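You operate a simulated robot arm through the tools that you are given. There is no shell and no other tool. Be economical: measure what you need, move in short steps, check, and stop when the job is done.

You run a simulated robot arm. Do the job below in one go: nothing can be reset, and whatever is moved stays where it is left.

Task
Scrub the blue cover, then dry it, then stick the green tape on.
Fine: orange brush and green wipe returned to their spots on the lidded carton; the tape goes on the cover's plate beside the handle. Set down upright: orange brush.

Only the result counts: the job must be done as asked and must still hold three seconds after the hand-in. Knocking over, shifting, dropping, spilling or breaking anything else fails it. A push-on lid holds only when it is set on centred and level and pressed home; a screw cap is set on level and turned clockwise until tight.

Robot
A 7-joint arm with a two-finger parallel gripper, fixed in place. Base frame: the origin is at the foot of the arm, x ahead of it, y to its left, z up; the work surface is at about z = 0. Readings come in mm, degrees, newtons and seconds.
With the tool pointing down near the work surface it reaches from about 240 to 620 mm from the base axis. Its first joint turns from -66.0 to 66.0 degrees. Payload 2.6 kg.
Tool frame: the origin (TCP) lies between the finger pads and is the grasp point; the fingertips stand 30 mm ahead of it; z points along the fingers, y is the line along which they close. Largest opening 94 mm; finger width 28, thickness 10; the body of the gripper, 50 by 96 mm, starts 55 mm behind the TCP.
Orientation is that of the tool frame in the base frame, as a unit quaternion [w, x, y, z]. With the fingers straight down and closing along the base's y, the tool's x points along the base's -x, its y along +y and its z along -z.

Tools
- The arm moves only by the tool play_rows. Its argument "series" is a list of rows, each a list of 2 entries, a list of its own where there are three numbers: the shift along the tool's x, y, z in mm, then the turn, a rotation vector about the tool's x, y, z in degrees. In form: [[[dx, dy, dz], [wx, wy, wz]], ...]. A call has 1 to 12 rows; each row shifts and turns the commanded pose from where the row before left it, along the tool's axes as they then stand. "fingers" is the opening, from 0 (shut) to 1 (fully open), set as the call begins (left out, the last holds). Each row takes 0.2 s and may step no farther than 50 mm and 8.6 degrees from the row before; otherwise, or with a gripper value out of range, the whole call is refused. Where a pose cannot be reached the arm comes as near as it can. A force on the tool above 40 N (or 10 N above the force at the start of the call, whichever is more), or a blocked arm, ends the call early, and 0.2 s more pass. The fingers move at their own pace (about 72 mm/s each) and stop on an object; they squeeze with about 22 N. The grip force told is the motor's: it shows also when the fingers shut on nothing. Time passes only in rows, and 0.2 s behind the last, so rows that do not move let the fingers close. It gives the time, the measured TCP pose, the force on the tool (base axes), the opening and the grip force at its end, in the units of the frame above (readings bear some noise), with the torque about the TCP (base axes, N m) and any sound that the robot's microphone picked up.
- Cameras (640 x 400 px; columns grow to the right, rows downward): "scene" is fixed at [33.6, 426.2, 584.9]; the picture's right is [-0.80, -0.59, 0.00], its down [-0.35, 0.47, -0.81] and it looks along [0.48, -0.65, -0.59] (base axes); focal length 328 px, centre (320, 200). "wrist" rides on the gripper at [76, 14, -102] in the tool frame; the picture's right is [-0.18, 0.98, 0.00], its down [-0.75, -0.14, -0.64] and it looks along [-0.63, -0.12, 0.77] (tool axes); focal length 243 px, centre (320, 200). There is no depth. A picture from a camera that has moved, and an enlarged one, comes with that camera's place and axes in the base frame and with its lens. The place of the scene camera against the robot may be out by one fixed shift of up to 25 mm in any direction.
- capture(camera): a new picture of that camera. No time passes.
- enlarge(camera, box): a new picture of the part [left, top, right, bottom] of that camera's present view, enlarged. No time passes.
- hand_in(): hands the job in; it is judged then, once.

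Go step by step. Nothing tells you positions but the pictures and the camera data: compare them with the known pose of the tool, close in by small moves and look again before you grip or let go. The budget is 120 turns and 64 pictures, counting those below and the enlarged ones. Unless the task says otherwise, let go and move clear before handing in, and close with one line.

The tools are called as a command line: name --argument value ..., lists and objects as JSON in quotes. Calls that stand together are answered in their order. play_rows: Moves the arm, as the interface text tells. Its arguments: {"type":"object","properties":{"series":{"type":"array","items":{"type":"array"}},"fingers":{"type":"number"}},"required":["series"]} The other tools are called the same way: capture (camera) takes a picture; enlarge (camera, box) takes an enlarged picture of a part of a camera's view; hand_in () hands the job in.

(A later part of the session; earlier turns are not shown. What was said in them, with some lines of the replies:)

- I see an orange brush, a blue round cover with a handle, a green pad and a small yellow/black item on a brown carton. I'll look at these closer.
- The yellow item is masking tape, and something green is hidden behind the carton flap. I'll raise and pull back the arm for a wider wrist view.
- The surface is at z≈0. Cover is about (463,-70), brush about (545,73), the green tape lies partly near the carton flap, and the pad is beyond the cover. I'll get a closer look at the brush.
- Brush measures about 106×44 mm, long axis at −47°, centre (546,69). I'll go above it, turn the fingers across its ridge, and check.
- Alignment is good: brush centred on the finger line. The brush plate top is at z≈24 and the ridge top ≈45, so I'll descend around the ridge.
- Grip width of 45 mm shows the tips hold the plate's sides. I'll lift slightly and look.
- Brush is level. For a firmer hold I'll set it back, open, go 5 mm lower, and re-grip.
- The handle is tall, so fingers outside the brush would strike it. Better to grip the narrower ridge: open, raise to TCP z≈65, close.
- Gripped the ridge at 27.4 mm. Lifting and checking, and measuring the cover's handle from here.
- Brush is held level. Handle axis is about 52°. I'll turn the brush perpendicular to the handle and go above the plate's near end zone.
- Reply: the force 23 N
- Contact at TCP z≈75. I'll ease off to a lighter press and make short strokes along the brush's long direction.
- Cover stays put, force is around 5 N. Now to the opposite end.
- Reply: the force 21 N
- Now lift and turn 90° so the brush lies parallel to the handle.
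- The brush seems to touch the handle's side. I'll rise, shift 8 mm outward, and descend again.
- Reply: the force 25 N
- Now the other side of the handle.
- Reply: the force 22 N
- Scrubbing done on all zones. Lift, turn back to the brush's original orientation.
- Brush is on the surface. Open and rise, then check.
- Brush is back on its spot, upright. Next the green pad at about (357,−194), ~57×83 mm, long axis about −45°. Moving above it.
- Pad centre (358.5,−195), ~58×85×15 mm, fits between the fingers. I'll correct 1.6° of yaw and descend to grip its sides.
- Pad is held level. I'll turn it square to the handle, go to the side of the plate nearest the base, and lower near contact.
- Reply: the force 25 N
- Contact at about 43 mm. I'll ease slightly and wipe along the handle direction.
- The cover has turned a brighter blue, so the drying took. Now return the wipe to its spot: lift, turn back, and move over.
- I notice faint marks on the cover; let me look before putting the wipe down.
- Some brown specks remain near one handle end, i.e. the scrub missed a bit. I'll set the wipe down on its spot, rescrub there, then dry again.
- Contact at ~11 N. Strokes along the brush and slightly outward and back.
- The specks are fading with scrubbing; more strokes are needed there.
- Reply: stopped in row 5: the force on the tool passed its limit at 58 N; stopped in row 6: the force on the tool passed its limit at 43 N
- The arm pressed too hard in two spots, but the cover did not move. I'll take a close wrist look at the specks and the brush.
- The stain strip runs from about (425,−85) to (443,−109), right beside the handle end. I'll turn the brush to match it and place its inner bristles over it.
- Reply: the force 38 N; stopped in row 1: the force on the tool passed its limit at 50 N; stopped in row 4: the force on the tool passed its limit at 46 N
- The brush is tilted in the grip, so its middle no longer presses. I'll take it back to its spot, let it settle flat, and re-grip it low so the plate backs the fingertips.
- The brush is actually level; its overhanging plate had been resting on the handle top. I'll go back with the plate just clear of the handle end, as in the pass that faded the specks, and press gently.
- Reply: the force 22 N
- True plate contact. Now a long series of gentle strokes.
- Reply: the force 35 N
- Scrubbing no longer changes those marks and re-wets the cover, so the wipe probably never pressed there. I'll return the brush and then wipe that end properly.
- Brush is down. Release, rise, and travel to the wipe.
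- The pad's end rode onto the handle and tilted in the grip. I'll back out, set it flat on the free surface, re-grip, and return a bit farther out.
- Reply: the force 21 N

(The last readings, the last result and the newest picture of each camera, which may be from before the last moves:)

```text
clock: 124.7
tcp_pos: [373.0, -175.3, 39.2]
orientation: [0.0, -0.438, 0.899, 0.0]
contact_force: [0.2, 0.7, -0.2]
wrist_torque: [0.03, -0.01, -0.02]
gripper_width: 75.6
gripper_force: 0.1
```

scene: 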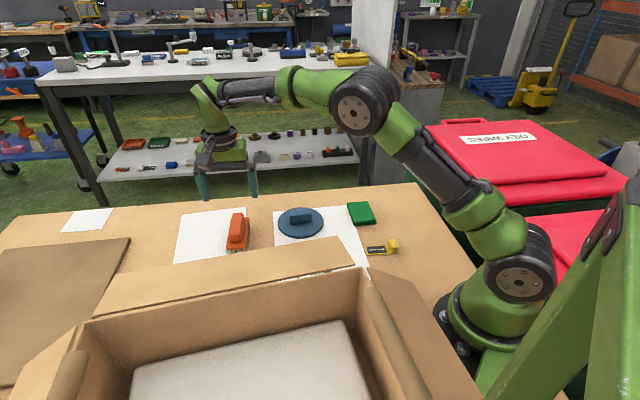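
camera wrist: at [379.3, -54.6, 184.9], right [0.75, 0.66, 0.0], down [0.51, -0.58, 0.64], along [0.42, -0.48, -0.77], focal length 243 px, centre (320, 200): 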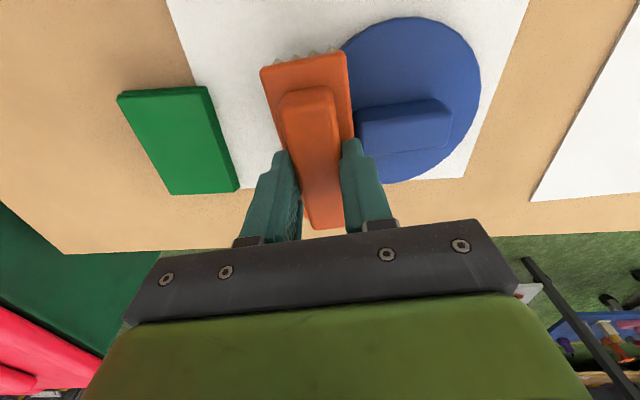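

play_rows --series '[[[0, 0, 5.4], [0, 0, 0]], [[0, 0, 0], [0, 0, 0]]]'

play_rows --series '[[[0, 0, 0], [0, 0, 0]], [[0, 0, 0], [0, 0, 0]], [[0, 0, 0], [0, 0, 0]]]' --fingers 0

play_rows --series '[[[0, 0, -20], [0, 0, 0]], [[0, 0, 0], [0, 0, 0]]]'

capture --camera "wrist"

```text
clock: 125.2
tcp_pos: [373.5, -174.5, 33.6]
orientation: [0.0, -0.438, 0.899, 0.001]
contact_force: [-0.6, 0.7, -0.6]
wrist_torque: [0.01, 0.0, -0.01]
gripper_width: 75.3
gripper_force: 0.1
```

```text
clock: 126.0
tcp_pos: [374.9, -174.8, 33.4]
orientation: [-0.001, -0.439, 0.899, 0.001]
contact_force: [-0.5, 0.0, -0.3]
wrist_torque: [0.0, 0.01, 0.02]
gripper_width: 61.4
gripper_force: 22.3
```

```text
clock: 126.7
tcp_pos: [375.6, -173.8, 53.3]
orientation: [-0.001, -0.439, 0.899, 0.001]
contact_force: [0.4, -0.1, -1.3]
wrist_torque: [0.02, 0.01, 0.01]
gripper_width: 60.9
gripper_force: 22.0
```

```text
6 pictures are left
camera wrist: at [317.0, -225.7, 157.5], right [-0.66, 0.75, 0.0], down [0.58, 0.51, 0.64], along [0.48, 0.42, -0.77], focal length 243 px, centre (320, 200)
```

wrist: 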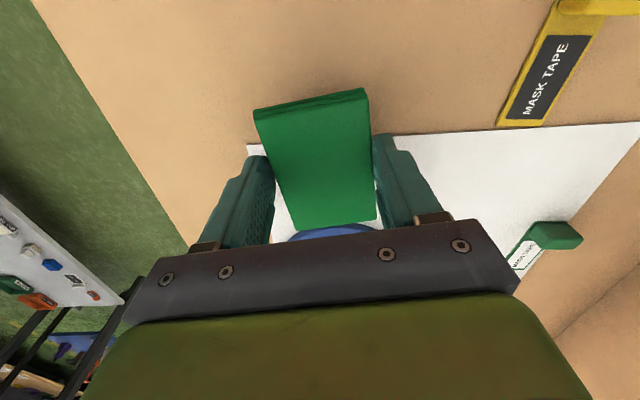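

Pad is level again. Approaching the end zone, with the inner edge stopping short of the handle.

play_rows --series '[[[-27, 0, 0], [0, 0, 0]], [[-27, 0, 0], [0, 0, 0]], [[0, 0, 7], [0, 0, 0]], [[0, 0, 0], [0, 0, 0]]]'

play_rows --series '[[[0, 0, 2], [0, 0, 0]], [[0, 0, 0], [0, 0, 0]]]'

play_rows --series '[[[0, 0, 1], [0, 0, 0]], [[0, 0, 0], [0, 0, 0]]]'

```text
clock: 127.7
tcp_pos: [407.5, -133.1, 47.4]
orientation: [0.0, -0.438, 0.899, 0.001]
contact_force: [-1.2, -1.7, 0.3]
wrist_torque: [-0.03, -0.02, -0.09]
gripper_width: 61.1
gripper_force: 22.2
```

```text
clock: 128.2
tcp_pos: [407.7, -132.0, 43.3]
orientation: [-0.001, -0.439, 0.899, 0.0]
contact_force: [-1.4, -2.7, 0.0]
wrist_torque: [-0.03, -0.02, -0.02]
gripper_width: 61.1
gripper_force: 22.7
```

```text
clock: 128.8
tcp_pos: [408.8, -131.1, 43.2]
orientation: [-0.001, -0.438, 0.899, 0.001]
contact_force: [-1.7, -2.5, 1.0]
wrist_torque: [-0.01, 0.02, -0.09]
gripper_width: 60.8
gripper_force: 22.2
```

play_rows --series '[[[2, 0, 1], [0, 0, 0]], [[0, 0, 0], [0, 0, 0]]]'

play_rows --series '[[[0, 0, 0.8], [0, 0, 0]], [[0, 0, 0], [0, 0, 0]]]'

```text
clock: 129.4
tcp_pos: [407.6, -132.7, 43.1]
orientation: [0.0, -0.438, 0.899, 0.0]
contact_force: [0.1, 1.3, 3.7]
wrist_torque: [0.18, -0.1, 0.02]
gripper_width: 60.9
gripper_force: 21.9
```

```text
clock: 130.1
tcp_pos: [405.8, -134.1, 42.6]
orientation: [0.0, -0.438, 0.899, -0.001]
contact_force: [-1.0, 2.3, 13.7]
wrist_torque: [0.57, -0.14, 0.08]
gripper_width: 60.8
gripper_force: 22.0
```

Good contact pressure. Wiping crosswise.

play_rows --series '[[[0, 10, 0], [0, 0, 0]], [[0, 10, 0], [0, 0, 0]], [[0, -10, 0], [0, 0, 0]], [[0, -10, 0], [0, 0, 0]], [[0, -10, 0], [0, 0, 0]], [[0, -10, 0], [0, 0, 0]], [[0, 10, 0], [0, 0, 0]], [[0, 10, 0], [0, 0, 0]], [[0, 10, 0], [0, 0, 0]], [[0, 10, 0], [0, 0, 0]], [[0, -10, 0], [0, 0, 0]], [[0, -10, 0], [0, 0, 0]]]'

play_rows --series '[[[0, 10, 0], [0, 0, 0]], [[0, 10, 0], [0, 0, 0]], [[0, -10, 0], [0, 0, 0]], [[0, -10, 0], [0, 0, 0]], [[0, -10, 0], [0, 0, 0]], [[0, -10, 0], [0, 0, 0]], [[0, 10, 0], [0, 0, 0]], [[0, 10, 0], [0, 0, 0]], [[0, 0, -30], [0, 0, 0]], [[40, 0, 0], [0, 0, 0]], [[40, 0, 0], [0, 0, 0]]]'

enlarge --camera "scene" --box '[265, 195, 335, 245]'

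```text
clock: 132.7
tcp_pos: [405.5, -132.8, 40.8]
orientation: [-0.001, -0.439, 0.899, 0.002]
contact_force: [-3.4, 3.8, 9.1]
wrist_torque: [0.36, -0.06, 0.14]
gripper_width: 60.6
gripper_force: 22.0
```

```text
clock: 135.1
tcp_pos: [356.8, -197.1, 71.4]
orientation: [-0.001, -0.438, 0.899, 0.0]
contact_force: [-0.2, -0.5, -0.4]
wrist_torque: [0.0, 0.05, -0.01]
gripper_width: 61.1
gripper_force: 21.8
```

```text
8.00 times, centred on (300, 220) of scene
camera zoom: at [33.6, 426.2, 584.9], right [-0.8, -0.6, 0.0], down [-0.35, 0.47, -0.81], along [0.48, -0.65, -0.59], focal length 2628 px, centre (480, 40)
```

zoom: 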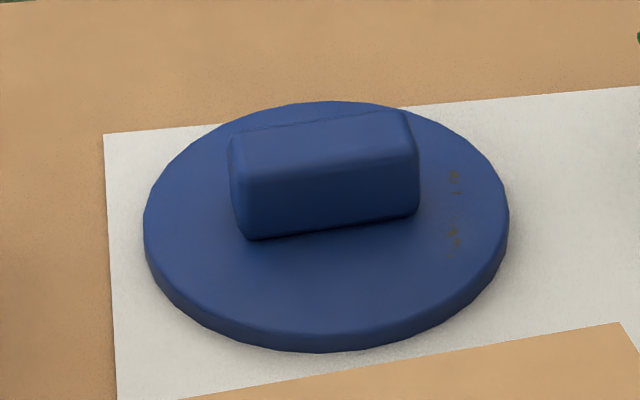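

The marks react to neither brush nor wipe, so they appear to be part of the surface itself. The rescrub re-wetted the cover slightly, so I'll repeat the side wipe that brightened it before.

play_rows --series '[[[0, 0, -40], [0, 0, 7.5]], [[0, 0, 0], [0, 0, 7.5]], [[0, 0, 0], [0, 0, 7.5]], [[0, 0, 0], [0, 0, 7.5]], [[0, 0, 0], [0, 0, 7.5]], [[0, 0, 0], [0, 0, 7.5]], [[0, 0, 0], [0, 0, 7.5]], [[0, 0, 0], [0, 0, 7.5]], [[0, 0, 0], [0, 0, 7.5]], [[0, 0, 0], [0, 0, 7.5]], [[0, 0, 0], [0, 0, 7.5]], [[0, 0, 0], [0, 0, 7.5]]]'

play_rows --series '[[[14.8, 40.7, 0], [0, 0, 0]], [[14.8, 40.7, 0], [0, 0, 0]], [[14.8, 40.7, 0], [0, 0, 0]], [[14.8, 40.7, 0], [0, 0, 0]], [[0, 0, 40], [0, 0, 0]], [[0, 0, 20], [0, 0, 0]], [[0, 0, 4], [0, 0, 0]], [[0, 0, 0], [0, 0, 0]]]'

```text
clock: 137.7
tcp_pos: [357.6, -197.1, 111.9]
orientation: [-0.001, 0.327, 0.945, 0.0]
contact_force: [-0.7, 0.1, -0.3]
wrist_torque: [-0.03, 0.01, 0.03]
gripper_width: 61.1
gripper_force: 22.2
```

```text
clock: 139.4
tcp_pos: [409.9, -31.6, 48.3]
orientation: [0.0, 0.326, 0.945, 0.0]
contact_force: [-0.8, 1.6, -0.4]
wrist_torque: [0.05, 0.05, 0.0]
gripper_width: 60.8
gripper_force: 21.5
```

play_rows --series '[[[0, 0, 4], [0, 0, 0]], [[0, 0, 0], [0, 0, 0]]]'

play_rows --series '[[[0, 0, 1.2], [0, 0, 0]], [[0, 0, 0], [0, 0, 0]]]'

play_rows --series '[[[0, 0, 1], [0, 0, 0]], [[0, 0, 0], [0, 0, 0]]]'

```text
clock: 140.1
tcp_pos: [409.9, -30.7, 43.2]
orientation: [-0.001, 0.325, 0.946, 0.0]
contact_force: [-2.8, 2.4, 0.4]
wrist_torque: [-0.04, 0.03, -0.06]
gripper_width: 61.0
gripper_force: 22.6
```

```text
clock: 140.7
tcp_pos: [410.8, -32.1, 42.9]
orientation: [-0.001, 0.326, 0.946, 0.001]
contact_force: [-2.1, 1.9, -0.6]
wrist_torque: [0.03, 0.06, -0.05]
gripper_width: 60.9
gripper_force: 21.9
```

```text
clock: 141.2
tcp_pos: [411.1, -32.9, 41.8]
orientation: [-0.001, 0.326, 0.945, 0.0]
contact_force: [-6.6, 2.7, 12.7]
wrist_torque: [0.12, 0.06, -0.17]
gripper_width: 60.9
gripper_force: 22.0
```

play_rows --series '[[[2, 0, 0], [0, 0, 0]], [[0, 12, 0], [0, 0, 0]], [[0, 12, 0], [0, 0, 0]], [[0, -12, 0], [0, 0, 0]], [[0, -12, 0], [0, 0, 0]], [[0, -12, 0], [0, 0, 0]], [[0, -12, 0], [0, 0, 0]], [[0, 12, 0], [0, 0, 0]], [[0, 12, 0], [0, 0, 0]], [[0, 12, 0], [0, 0, 0]], [[0, 12, 0], [0, 0, 0]], [[0, -12, 0], [0, 0, 0]]]'

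play_rows --series '[[[0, -12, 0], [0, 0, 0]], [[0, -12, 0], [0, 0, 0]], [[0, -12, 0], [0, 0, 0]], [[0, 12, 0], [0, 0, 0]], [[0, 12, 0], [0, 0, 0]], [[0, 12, 0], [0, 0, 0]], [[0, 12, 0], [0, 0, 0]], [[0, -12, 0], [0, 0, 0]], [[0, -12, 0], [0, 0, 0]], [[0, 0, -30], [0, 0, 0]], [[0, 0, -35], [0, 0, 0]], [[0, 0, 0], [0, 0, 0]]]'

```text
clock: 143.8
tcp_pos: [415.9, -20.1, 42.2]
orientation: [0.0, 0.325, 0.946, 0.0]
contact_force: [0.5, 2.0, 5.7]
wrist_torque: [-0.01, -0.1, 0.04]
gripper_width: 60.8
gripper_force: 22.3
```

```text
clock: 146.4
tcp_pos: [410.0, -31.0, 107.0]
orientation: [-0.001, 0.325, 0.946, -0.001]
contact_force: [0.8, -0.2, -0.3]
wrist_torque: [-0.01, 0.02, 0.01]
gripper_width: 60.9
gripper_force: 21.5
```

play_rows --series '[[[-42.4, 0, 0], [0, 0, 0]], [[-42.4, 0, 0], [0, 0, 0]], [[-42.4, 0, 0], [0, 0, 0]], [[0, 0, 40], [0, 0, 0]], [[0, 0, 20], [0, 0, 0]], [[0, 0, 3], [0, 0, 0]], [[0, 0, 0], [0, 0, 0]]]'

play_rows --series '[[[0, 0, 1.2], [0, 0, 0]], [[0, 0, 0], [0, 0, 0]]]'

play_rows --series '[[[0, 0, 0.8], [0, 0, 0]], [[0, 0, 0], [0, 0, 0]]]'

```text
clock: 148.1
tcp_pos: [509.0, -109.8, 44.1]
orientation: [0.0, 0.326, 0.945, 0.0]
contact_force: [0.2, 0.7, -0.4]
wrist_torque: [0.05, 0.03, -0.01]
gripper_width: 60.7
gripper_force: 22.0
```

```text
clock: 148.7
tcp_pos: [508.4, -108.5, 43.8]
orientation: [0.0, 0.327, 0.945, 0.001]
contact_force: [-3.2, 0.2, 7.9]
wrist_torque: [0.23, 0.31, 0.03]
gripper_width: 60.8
gripper_force: 22.5
```

```text
clock: 149.2
tcp_pos: [508.7, -108.8, 43.2]
orientation: [0.001, 0.326, 0.945, 0.001]
contact_force: [-4.7, 0.9, 17.4]
wrist_torque: [0.44, 0.62, 0.06]
gripper_width: 60.6
gripper_force: 21.8
```

play_rows --series '[[[0, 12, -0.5], [0, 0, 0]], [[0, 12, 0], [0, 0, 0]], [[0, -12, 0], [0, 0, 0]], [[0, -12, 0], [0, 0, 0]], [[0, -12, 0], [0, 0, 0]], [[0, -12, 0], [0, 0, 0]], [[0, 12, 0], [0, 0, 0]], [[0, 12, 0], [0, 0, 0]], [[0, 12, 0], [0, 0, 0]], [[0, 12, 0], [0, 0, 0]], [[0, -12, 0], [0, 0, 0]], [[0, -12, 0], [0, 0, 0]]]'

play_rows --series '[[[0, -12, 0], [0, 0, 0]], [[0, -12, 0], [0, 0, 0]], [[0, 12, 0], [0, 0, 0]], [[0, 12, 0], [0, 0, 0]], [[0, 0, -40], [0, 0, 0]], [[0, 0, -30], [0, 0, 0]], [[0, 0, 0], [0, 0, 0]]]'

enlarge --camera "scene" --box '[255, 175, 345, 245]'

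```text
clock: 151.8
tcp_pos: [510.0, -109.4, 42.5]
orientation: [0.0, 0.326, 0.945, 0.0]
contact_force: [0.9, 2.0, 2.7]
wrist_torque: [0.09, 0.09, -0.07]
gripper_width: 60.8
gripper_force: 21.7
```

```text
clock: 153.4
tcp_pos: [508.8, -109.1, 112.6]
orientation: [-0.001, 0.325, 0.946, -0.001]
contact_force: [-0.5, -0.4, -0.4]
wrist_torque: [0.01, 0.01, 0.0]
gripper_width: 61.2
gripper_force: 22.3
```

```text
5.71 times, centred on (300, 210) of scene
camera zoom: at [33.6, 426.2, 584.9], right [-0.8, -0.59, 0.0], down [-0.35, 0.47, -0.81], along [0.48, -0.65, -0.59], focal length 1877 px, centre (434, 143)
```

zoom: 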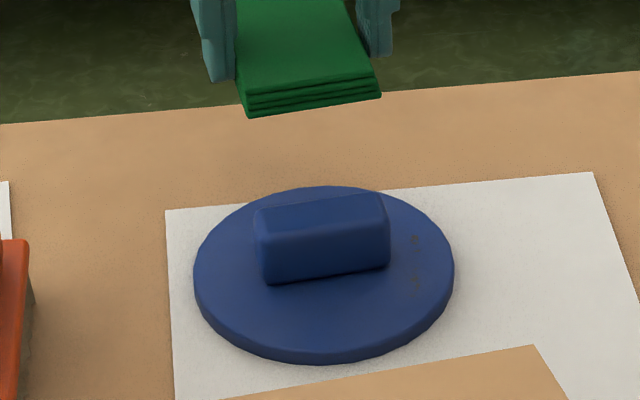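

The plate looks clean and dry apart from tiny marks. Returning the wipe to its spot.

play_rows --series '[[[0, 0, 0], [0, 0, 7.2]], [[11.9, -41.8, 0], [0, 0, 0]], [[11.9, -41.8, 0], [0, 0, 0]], [[11.9, -41.8, 0], [0, 0, 0]], [[11.8, -41.9, 0], [0, 0, 0]], [[0, 0, 45], [0, 0, 0]], [[0, 0, 28], [0, 0, 0]], [[0, 0, 0], [0, 0, 0]]]'

play_rows --series '[[[0, 0, 4], [0, 0, 0]], [[0, 0, 1], [0, 0, 0]], [[0, 0, 0], [0, 0, 0]]]'

play_rows --series '[[[0, 0, 1], [0, 0, 0]], [[0, 0, 0], [0, 0, 0]]]'

```text
clock: 155.2
tcp_pos: [355.5, -192.6, 38.4]
orientation: [0.0, 0.384, 0.923, 0.001]
contact_force: [0.4, 0.5, -0.4]
wrist_torque: [-0.02, -0.02, 0.01]
gripper_width: 60.8
gripper_force: 22.0
```

```text
clock: 156.1
tcp_pos: [355.7, -194.0, 34.6]
orientation: [-0.001, 0.384, 0.923, 0.0]
contact_force: [-0.2, -0.1, 0.1]
wrist_torque: [0.0, -0.05, -0.03]
gripper_width: 60.6
gripper_force: 21.4
```

```text
clock: 156.7
tcp_pos: [356.7, -190.9, 33.3]
orientation: [-0.001, 0.384, 0.923, 0.001]
contact_force: [-0.3, 0.1, -0.5]
wrist_torque: [0.04, 0.0, -0.04]
gripper_width: 60.9
gripper_force: 22.2
```

Setting the wipe down and releasing; then I'll position for a look at the green tape and the flap.

play_rows --series '[[[-0.8, 0, 0.8], [0, 0, 0]], [[0, 0, 0], [0, 0, 0]]]'

play_rows --series '[[[0, 0, 0], [0, 0, 0]], [[0, 0, 0], [0, 0, 0]], [[0, 0, 0], [0, 0, 0]], [[0, 0, -45], [0, 0, 0]], [[0, 0, -45], [0, 0, 0]], [[0, 0, -45], [0, 0, 0]], [[0, 0, -35], [0, 0, -7.5]], [[0, 0, 0], [0, 0, -7.5]], [[0, 0, 0], [0, 0, -7.5]], [[0, 0, 0], [0, 0, -7.5]], [[0, 0, 0], [0, 0, -7.5]], [[0, 0, 0], [0, 0, -7.5]]]' --fingers 1

```text
clock: 157.2
tcp_pos: [357.8, -193.3, 32.5]
orientation: [0.0, 0.385, 0.923, 0.0]
contact_force: [-0.6, 0.3, -0.3]
wrist_torque: [0.01, 0.03, 0.02]
gripper_width: 60.8
gripper_force: 22.2
```

```text
clock: 159.8
tcp_pos: [358.5, -194.8, 202.6]
orientation: [-0.001, 0.0, 1.0, 0.0]
contact_force: [-0.5, 0.0, 0.1]
wrist_torque: [0.0, -0.01, 0.0]
gripper_width: 94.1
gripper_force: 0.1
```

play_rows --series '[[[9.6, 39, 0], [0, 0, 0]], [[9.6, 39, 0], [0, 0, 0]], [[9.6, 39, 0], [0, 0, 0]], [[9.6, 39, 0], [0, 0, 0]], [[9.6, 39, 0], [0, 0, 0]], [[0, 0, 0], [0, 0, 0]]]'

enlarge --camera "wrist" --box '[260, 0, 580, 200]'

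```text
clock: 161.2
tcp_pos: [310.4, 2.2, 202.9]
orientation: [-0.001, 0.002, 1.0, 0.0]
contact_force: [0.4, 0.2, 0.4]
wrist_torque: [0.0, 0.0, 0.01]
gripper_width: 93.9
gripper_force: 0.1
```

```text
2.00 times, centred on (420, 100) of wrist
camera zoom: at [234.9, 17.1, 306.7], right [0.19, 0.98, 0.0], down [0.75, -0.14, 0.64], along [0.63, -0.12, -0.77], focal length 485 px, centre (120, 400)
```

zoom: 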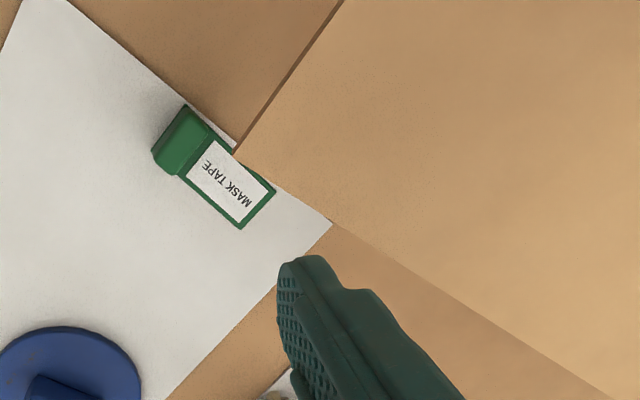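

The flap corner is at about (276,44,150), only ~23 mm beside the tape's grip block at (300,38), so I must approach tilted away from the carton with the camera on the free side. First I'll test turning the wrist about 131°.

play_rows --series '[[[0, 0, 0], [0, 0, -8.2]], [[0, 0, 0], [0, 0, -8.2]], [[0, 0, 0], [0, 0, -8.2]], [[0, 0, 0], [0, 0, -8.2]], [[0, 0, 0], [0, 0, -8.2]], [[0, 0, 0], [0, 0, -8.2]], [[0, 0, 0], [0, 0, -8.2]], [[0, 0, 0], [0, 0, -8.2]], [[0, 0, 0], [0, 0, -8.2]], [[0, 0, 0], [0, 0, -8.2]], [[0, 0, 0], [0, 0, -8.2]], [[0, 0, 0], [0, 0, -8.2]]]' --fingers 0.5

play_rows --series '[[[0, 0, 0], [0, 0, -8.2]], [[0, 0, 0], [0, 0, -8.2]], [[0, 0, 0], [0, 0, -8.2]], [[0, 0, 0], [0, 0, -8.2]], [[0, 0, 0], [0, 0, 0]]]'

```text
clock: 163.8
tcp_pos: [311.1, 1.5, 203.4]
orientation: [0.002, 0.757, -0.653, -0.001]
contact_force: [0.5, -0.1, 0.2]
wrist_torque: [-0.01, 0.01, 0.01]
gripper_width: 47.0
gripper_force: 0.0
```

```text
clock: 165.1
tcp_pos: [310.7, 1.3, 203.2]
orientation: [-0.001, 0.911, -0.413, -0.001]
contact_force: [-0.4, -0.4, -0.5]
wrist_torque: [-0.01, -0.01, 0.0]
gripper_width: 47.1
gripper_force: 0.1
```

The wrist reaches it. Now tilt 22° so the gripper leans away from the carton, and move to a stand-off over the tape's block.

play_rows --series '[[[0, 0, 0], [0, -7.34, 0]], [[0, 0, 0], [0, -7.33, 0]], [[0, 0, 0], [0, -7.33, 0]], [[19.3, -8.3, 30], [0, 0, 0]], [[19.3, -8.2, 30.4], [0, 0, 0]], [[0, 0, 20], [0, 0, 0]], [[0, 0, 0], [0, 0, 0]]]'

enlarge --camera "wrist" --box '[200, 0, 440, 190]'

```text
clock: 166.7
tcp_pos: [326.4, 5.8, 113.0]
orientation: [-0.078, 0.893, -0.407, -0.175]
contact_force: [0.3, -0.5, 0.2]
wrist_torque: [-0.02, -0.01, 0.01]
gripper_width: 47.1
gripper_force: 0.1
```

```text
2.11 times, centred on (320, 95) of wrist
camera zoom: at [387.2, -84.8, 180.9], right [-0.85, -0.52, 0.07], down [-0.19, 0.44, 0.88], along [-0.48, 0.74, -0.47], focal length 511 px, centre (320, 421)
```

zoom: 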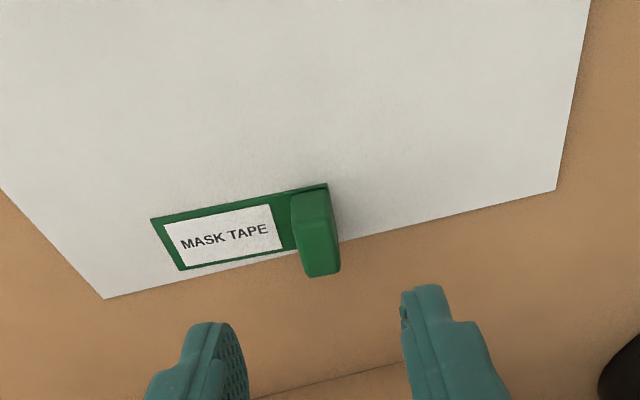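

Clear view: strip is 75×30 mm at 41°, block centre about (300.5,39.4), aligned with the fingers. Descending along the tilted axis.

play_rows --series '[[[-2.5, -1.8, 30], [0, 0, 0]], [[0, 0, 25], [0, 0, 0]], [[0, 0, 12], [0, 0, 0]], [[0, 0, 6], [0, 0, 0]], [[0, 0, 4], [0, 0, 0]], [[0, 0, 0], [0, 0, 0]]]'

```text
clock: 168.1
tcp_pos: [307.1, 32.8, 43.4]
orientation: [-0.079, 0.893, -0.407, -0.175]
contact_force: [0.6, -0.3, 0.2]
wrist_torque: [-0.01, -0.03, -0.02]
gripper_width: 46.7
gripper_force: 0.2
```

play_rows --series '[[[0, 0, 3], [0, 0, 0]], [[0, 0, 0], [0, 0, 0]]]'

play_rows --series '[[[0, 0, 0], [0, 0, 0]], [[0, 0, 0], [0, 0, 0]], [[0, 0, 0], [0, 0, 0]], [[0, 0, 0], [0, 0, 0]]]' --fingers 0

```text
clock: 168.7
tcp_pos: [307.4, 33.0, 40.1]
orientation: [-0.08, 0.893, -0.407, -0.174]
contact_force: [-0.8, -0.3, 0.0]
wrist_torque: [-0.01, 0.02, -0.01]
gripper_width: 46.9
gripper_force: 0.0
```

```text
clock: 169.7
tcp_pos: [307.3, 32.6, 38.5]
orientation: [-0.078, 0.893, -0.407, -0.174]
contact_force: [-0.7, 0.0, 0.1]
wrist_torque: [-0.01, 0.0, -0.02]
gripper_width: 14.0
gripper_force: 21.5
```

Gripped (14 mm). Retreat along the tilted axis, then turn the tape parallel to the handle.

play_rows --series '[[[0, 0, -8], [0, 0, 0]], [[0, 0, -35], [0, 0, 0]], [[0, 0, -40], [0, 0, 0]], [[0, 0, 0], [-2.02, 0, -5]], [[0, 0, 0], [-2.02, 0, -5]], [[0, 0, 0], [0, 0, 0]]]'

```text
clock: 171.1
tcp_pos: [327.9, 8.9, 118.2]
orientation: [-0.062, 0.927, -0.321, -0.181]
contact_force: [-0.4, 0.3, -0.2]
wrist_torque: [0.01, 0.0, 0.01]
gripper_width: 14.5
gripper_force: 22.1
```

play_rows --series '[[[37.9, 2, -11.5], [0, 0, 0]], [[37.9, 2, -11.5], [0, 0, 0]], [[37.9, 2, -11.5], [0, 0, 0]], [[37.9, 2, -11.4], [0, 0, 0]], [[38, 1.9, -11.4], [0, 0, 0]], [[0, 0, 0], [0, 0, 0]]]'

enlarge --camera "wrist" --box '[160, 0, 480, 200]'

```text
clock: 172.4
tcp_pos: [469.1, -116.2, 100.7]
orientation: [-0.062, 0.927, -0.323, -0.181]
contact_force: [0.3, 0.3, 0.3]
wrist_torque: [0.01, 0.01, 0.01]
gripper_width: 14.5
gripper_force: 22.6
out of reach, approached as far as the arm can: row 5
```

```text
2.00 times, centred on (320, 100) of wrist
camera zoom: at [546.4, -193.8, 167.9], right [-0.74, -0.66, 0.07], down [-0.27, 0.39, 0.88], along [-0.61, 0.64, -0.47], focal length 485 px, centre (320, 400)
```

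zoom: 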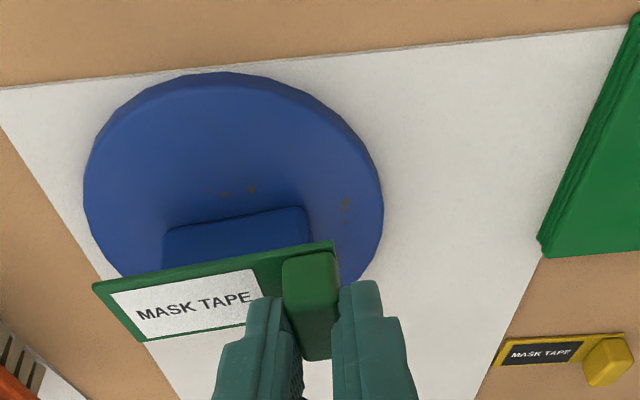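

The tilted wrist is just out of reach on the far side, so I'll turn the tape 180° and use the near side, where the tool leans back toward the base. First retreat to a central point.

play_rows --series '[[[-34, -0.5, -4.4], [0, 0, 0]], [[-34, -0.5, -4.4], [0, 0, 0]], [[-34, -0.5, -4.4], [0, 0, 0]], [[0, 0, 0], [3.19, 0, 7.88]], [[0, 0, 0], [3.19, 0, 7.88]], [[0, 0, 0], [0, 0, 0]]]'

```text
clock: 173.8
tcp_pos: [400.0, -56.9, 151.4]
orientation: [-0.088, 0.869, -0.456, -0.17]
contact_force: [0.1, 0.2, 0.9]
wrist_torque: [-0.02, -0.02, 0.01]
gripper_width: 14.2
gripper_force: 22.6
```

play_rows --series '[[[0, 0, 0], [3.19, 0, 7.88]], [[0, 0, 0], [3.19, 0, 7.88]], [[0, 0, 0], [3.19, 0, 7.88]], [[0, 0, 0], [3.19, 0, 7.88]], [[0, 0, 0], [3.19, 0, 7.88]], [[0, 0, 0], [3.19, 0, 7.88]], [[0, 0, 0], [3.19, 0, 7.88]], [[0, 0, 0], [3.19, 0, 7.88]], [[0, 0, 0], [3.19, 0, 7.88]], [[0, 0, 0], [3.19, 0, 7.88]]]'

play_rows --series '[[[0, 0, 0], [3.19, 0, 7.88]], [[0, 0, 0], [3.19, 0, 7.88]], [[0, 0, 0], [3.19, 0, 7.88]], [[0, 0, 0], [3.19, 0, 7.88]], [[0, 0, 0], [3.19, 0, 7.88]], [[0, 0, 0], [3.19, 0, 7.88]], [[0, 0, 0], [3.19, 0, 7.88]], [[0, 0, 0], [3.19, 0, 7.88]], [[0, 0, 0], [3.19, 0, 7.88]], [[0, 0, 0], [0.56, 0, 1.39]], [[0, 0, 0], [0, 0, 0]]]'

```text
clock: 176.1
tcp_pos: [399.8, -56.1, 151.6]
orientation: [0.179, -0.332, 0.924, 0.064]
contact_force: [0.4, -0.3, -0.2]
wrist_torque: [-0.01, 0.03, -0.01]
gripper_width: 14.1
gripper_force: 21.9
```

```text
clock: 178.4
tcp_pos: [398.9, -56.8, 151.6]
orientation: [0.18, 0.322, 0.927, -0.063]
contact_force: [-0.1, 0.4, -0.4]
wrist_torque: [-0.04, 0.02, 0.04]
gripper_width: 14.3
gripper_force: 22.0
```

play_rows --series '[[[5.4, 28.5, 33.7], [0, 0, 0]], [[5.3, 28.6, 33.7], [0, 0, 0]], [[0, 0, 0], [0, 0, 0]]]'

enlarge --camera "wrist" --box '[160, 0, 480, 200]'

```text
clock: 179.2
tcp_pos: [448.2, -22.1, 84.0]
orientation: [0.18, 0.322, 0.927, -0.063]
contact_force: [-0.5, -0.4, -0.3]
wrist_torque: [0.0, 0.0, 0.01]
gripper_width: 14.1
gripper_force: 22.0
```

```text
2.00 times, centred on (320, 100) of wrist
camera zoom: at [370.5, 57.1, 151.8], right [0.74, 0.67, 0.07], down [0.27, -0.39, 0.88], along [0.61, -0.63, -0.47], focal length 485 px, centre (320, 400)
```

zoom: 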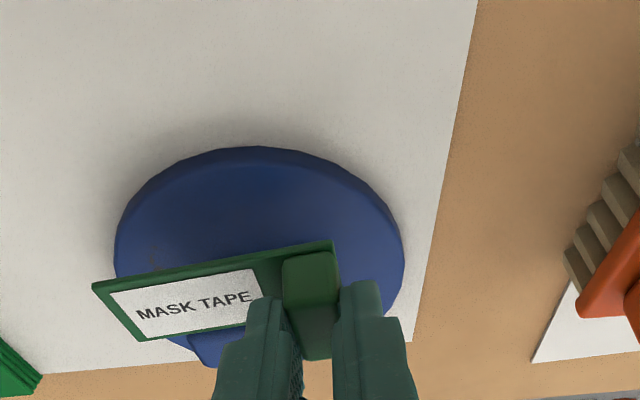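

Tape lines up beside the handle. Shifting ~3 mm outward and lowering vertically.

play_rows --series '[[[2.3, 2, -0.9], [0, 0, 0]], [[4.5, 0, 11.1], [0, 0, 0]], [[4.5, 0, 11.1], [0, 0, 0]], [[1.5, 0, 3.7], [0, 0, 0]], [[0, 0, 0], [0, 0, 0]]]'

play_rows --series '[[[0.75, 0, 1.85], [0, 0, 0]], [[0, 0, 0], [0, 0, 0]]]'

```text
clock: 180.4
tcp_pos: [446.0, -18.7, 56.1]
orientation: [0.18, 0.321, 0.928, -0.064]
contact_force: [-0.4, 0.4, 0.7]
wrist_torque: [-0.04, 0.0, -0.02]
gripper_width: 14.4
gripper_force: 21.5
```

```text
clock: 181.1
tcp_pos: [445.9, -17.9, 55.2]
orientation: [0.181, 0.321, 0.928, -0.062]
contact_force: [0.5, -0.4, -0.4]
wrist_torque: [-0.03, 0.01, -0.01]
gripper_width: 14.1
gripper_force: 22.1
```

play_rows --series '[[[0.75, 0, 1.85], [0, 0, 0]], [[0, 0, 0], [0, 0, 0]]]'

play_rows --series '[[[0.5, 0, 1.2], [0, 0, 0]], [[0, 0, 0], [0, 0, 0]]]'

play_rows --series '[[[0.4, 0, 0.9], [0, 0, 0]], [[0, 0, 0], [0, 0, 0]]]'

```text
clock: 181.7
tcp_pos: [445.8, -17.3, 53.5]
orientation: [0.18, 0.322, 0.927, -0.062]
contact_force: [-0.3, -0.3, 0.9]
wrist_torque: [0.0, -0.03, 0.02]
gripper_width: 14.4
gripper_force: 21.8
```

```text
clock: 182.2
tcp_pos: [444.5, -18.7, 51.5]
orientation: [0.18, 0.322, 0.928, -0.062]
contact_force: [0.6, 0.5, 0.4]
wrist_torque: [0.01, 0.01, 0.01]
gripper_width: 14.1
gripper_force: 21.4
```

```text
clock: 182.8
tcp_pos: [445.1, -17.0, 50.5]
orientation: [0.18, 0.322, 0.927, -0.063]
contact_force: [-0.8, -0.4, 2.4]
wrist_torque: [-0.02, -0.01, -0.02]
gripper_width: 14.4
gripper_force: 21.6
```

play_rows --series '[[[0.4, 0, 0.9], [0, 0, 0]], [[0, 0, 0], [0, 0, 0]]]'

play_rows --series '[[[0.3, 0, 0.7], [0, 0, 0]], [[0, 0, 0], [0, 0, 0]], [[0, 0, 0], [0, 0, 0]]]'

```text
clock: 183.4
tcp_pos: [446.3, -18.7, 49.3]
orientation: [0.181, 0.322, 0.927, -0.063]
contact_force: [-1.6, 0.3, 10.0]
wrist_torque: [-0.12, -0.03, -0.04]
gripper_width: 14.3
gripper_force: 21.9
```

```text
clock: 184.2
tcp_pos: [447.0, -18.6, 49.3]
orientation: [0.183, 0.321, 0.927, -0.062]
contact_force: [-0.6, -0.3, 19.3]
wrist_torque: [-0.23, -0.23, 0.0]
gripper_width: 14.3
gripper_force: 21.8
```

Pressed with ~19 N. Ease, open and retreat along the tool axis, then check with the last picture.

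play_rows --series '[[[-0.3, 0, -0.7], [0, 0, 0]], [[0, 0, 0], [0, 0, 0]]]'

play_rows --series '[[[0, 0, 0], [0, 0, 0]], [[0, 0, 0], [0, 0, 0]], [[0, 0, -20], [0, 0, 0]], [[0, 0, -40], [0, 0, 0]], [[0, 0, -45], [0, 0, 0]], [[0, 0, -40], [0, 0, 0]], [[0, 0, 0], [0, 0, 0]]]' --fingers 0.35

enlarge --camera "scene" --box '[220, 180, 400, 280]'

```text
clock: 184.8
tcp_pos: [446.4, -18.9, 49.4]
orientation: [0.181, 0.321, 0.927, -0.062]
contact_force: [3.9, -0.3, 13.0]
wrist_torque: [-0.2, -0.24, 0.1]
gripper_width: 14.5
gripper_force: 22.2
```

```text
clock: 186.4
tcp_pos: [401.7, 17.3, 184.4]
orientation: [0.18, 0.322, 0.927, -0.064]
contact_force: [-0.2, -0.4, -0.1]
wrist_torque: [0.02, -0.02, -0.02]
gripper_width: 32.6
gripper_force: 0.0
```

```text
refused: no pictures are left
```

I have no pictures left, so I could not look at the tape after letting go. It was pressed onto the plate beside the handle at about 19 N, and the gripper pulled clear without dragging anything. The brush and wipe are back at their spots and the arm is clear, so I'm handing in.

hand_in

```text
The job is handed in.
```

I scrubbed and dried the cover, put the brush (upright) and the wipe back on their spots, and pressed the green tape onto the plate beside the handle. A few small specks were still on the plate, and I had no pictures left to check the final tape and wipe positions.
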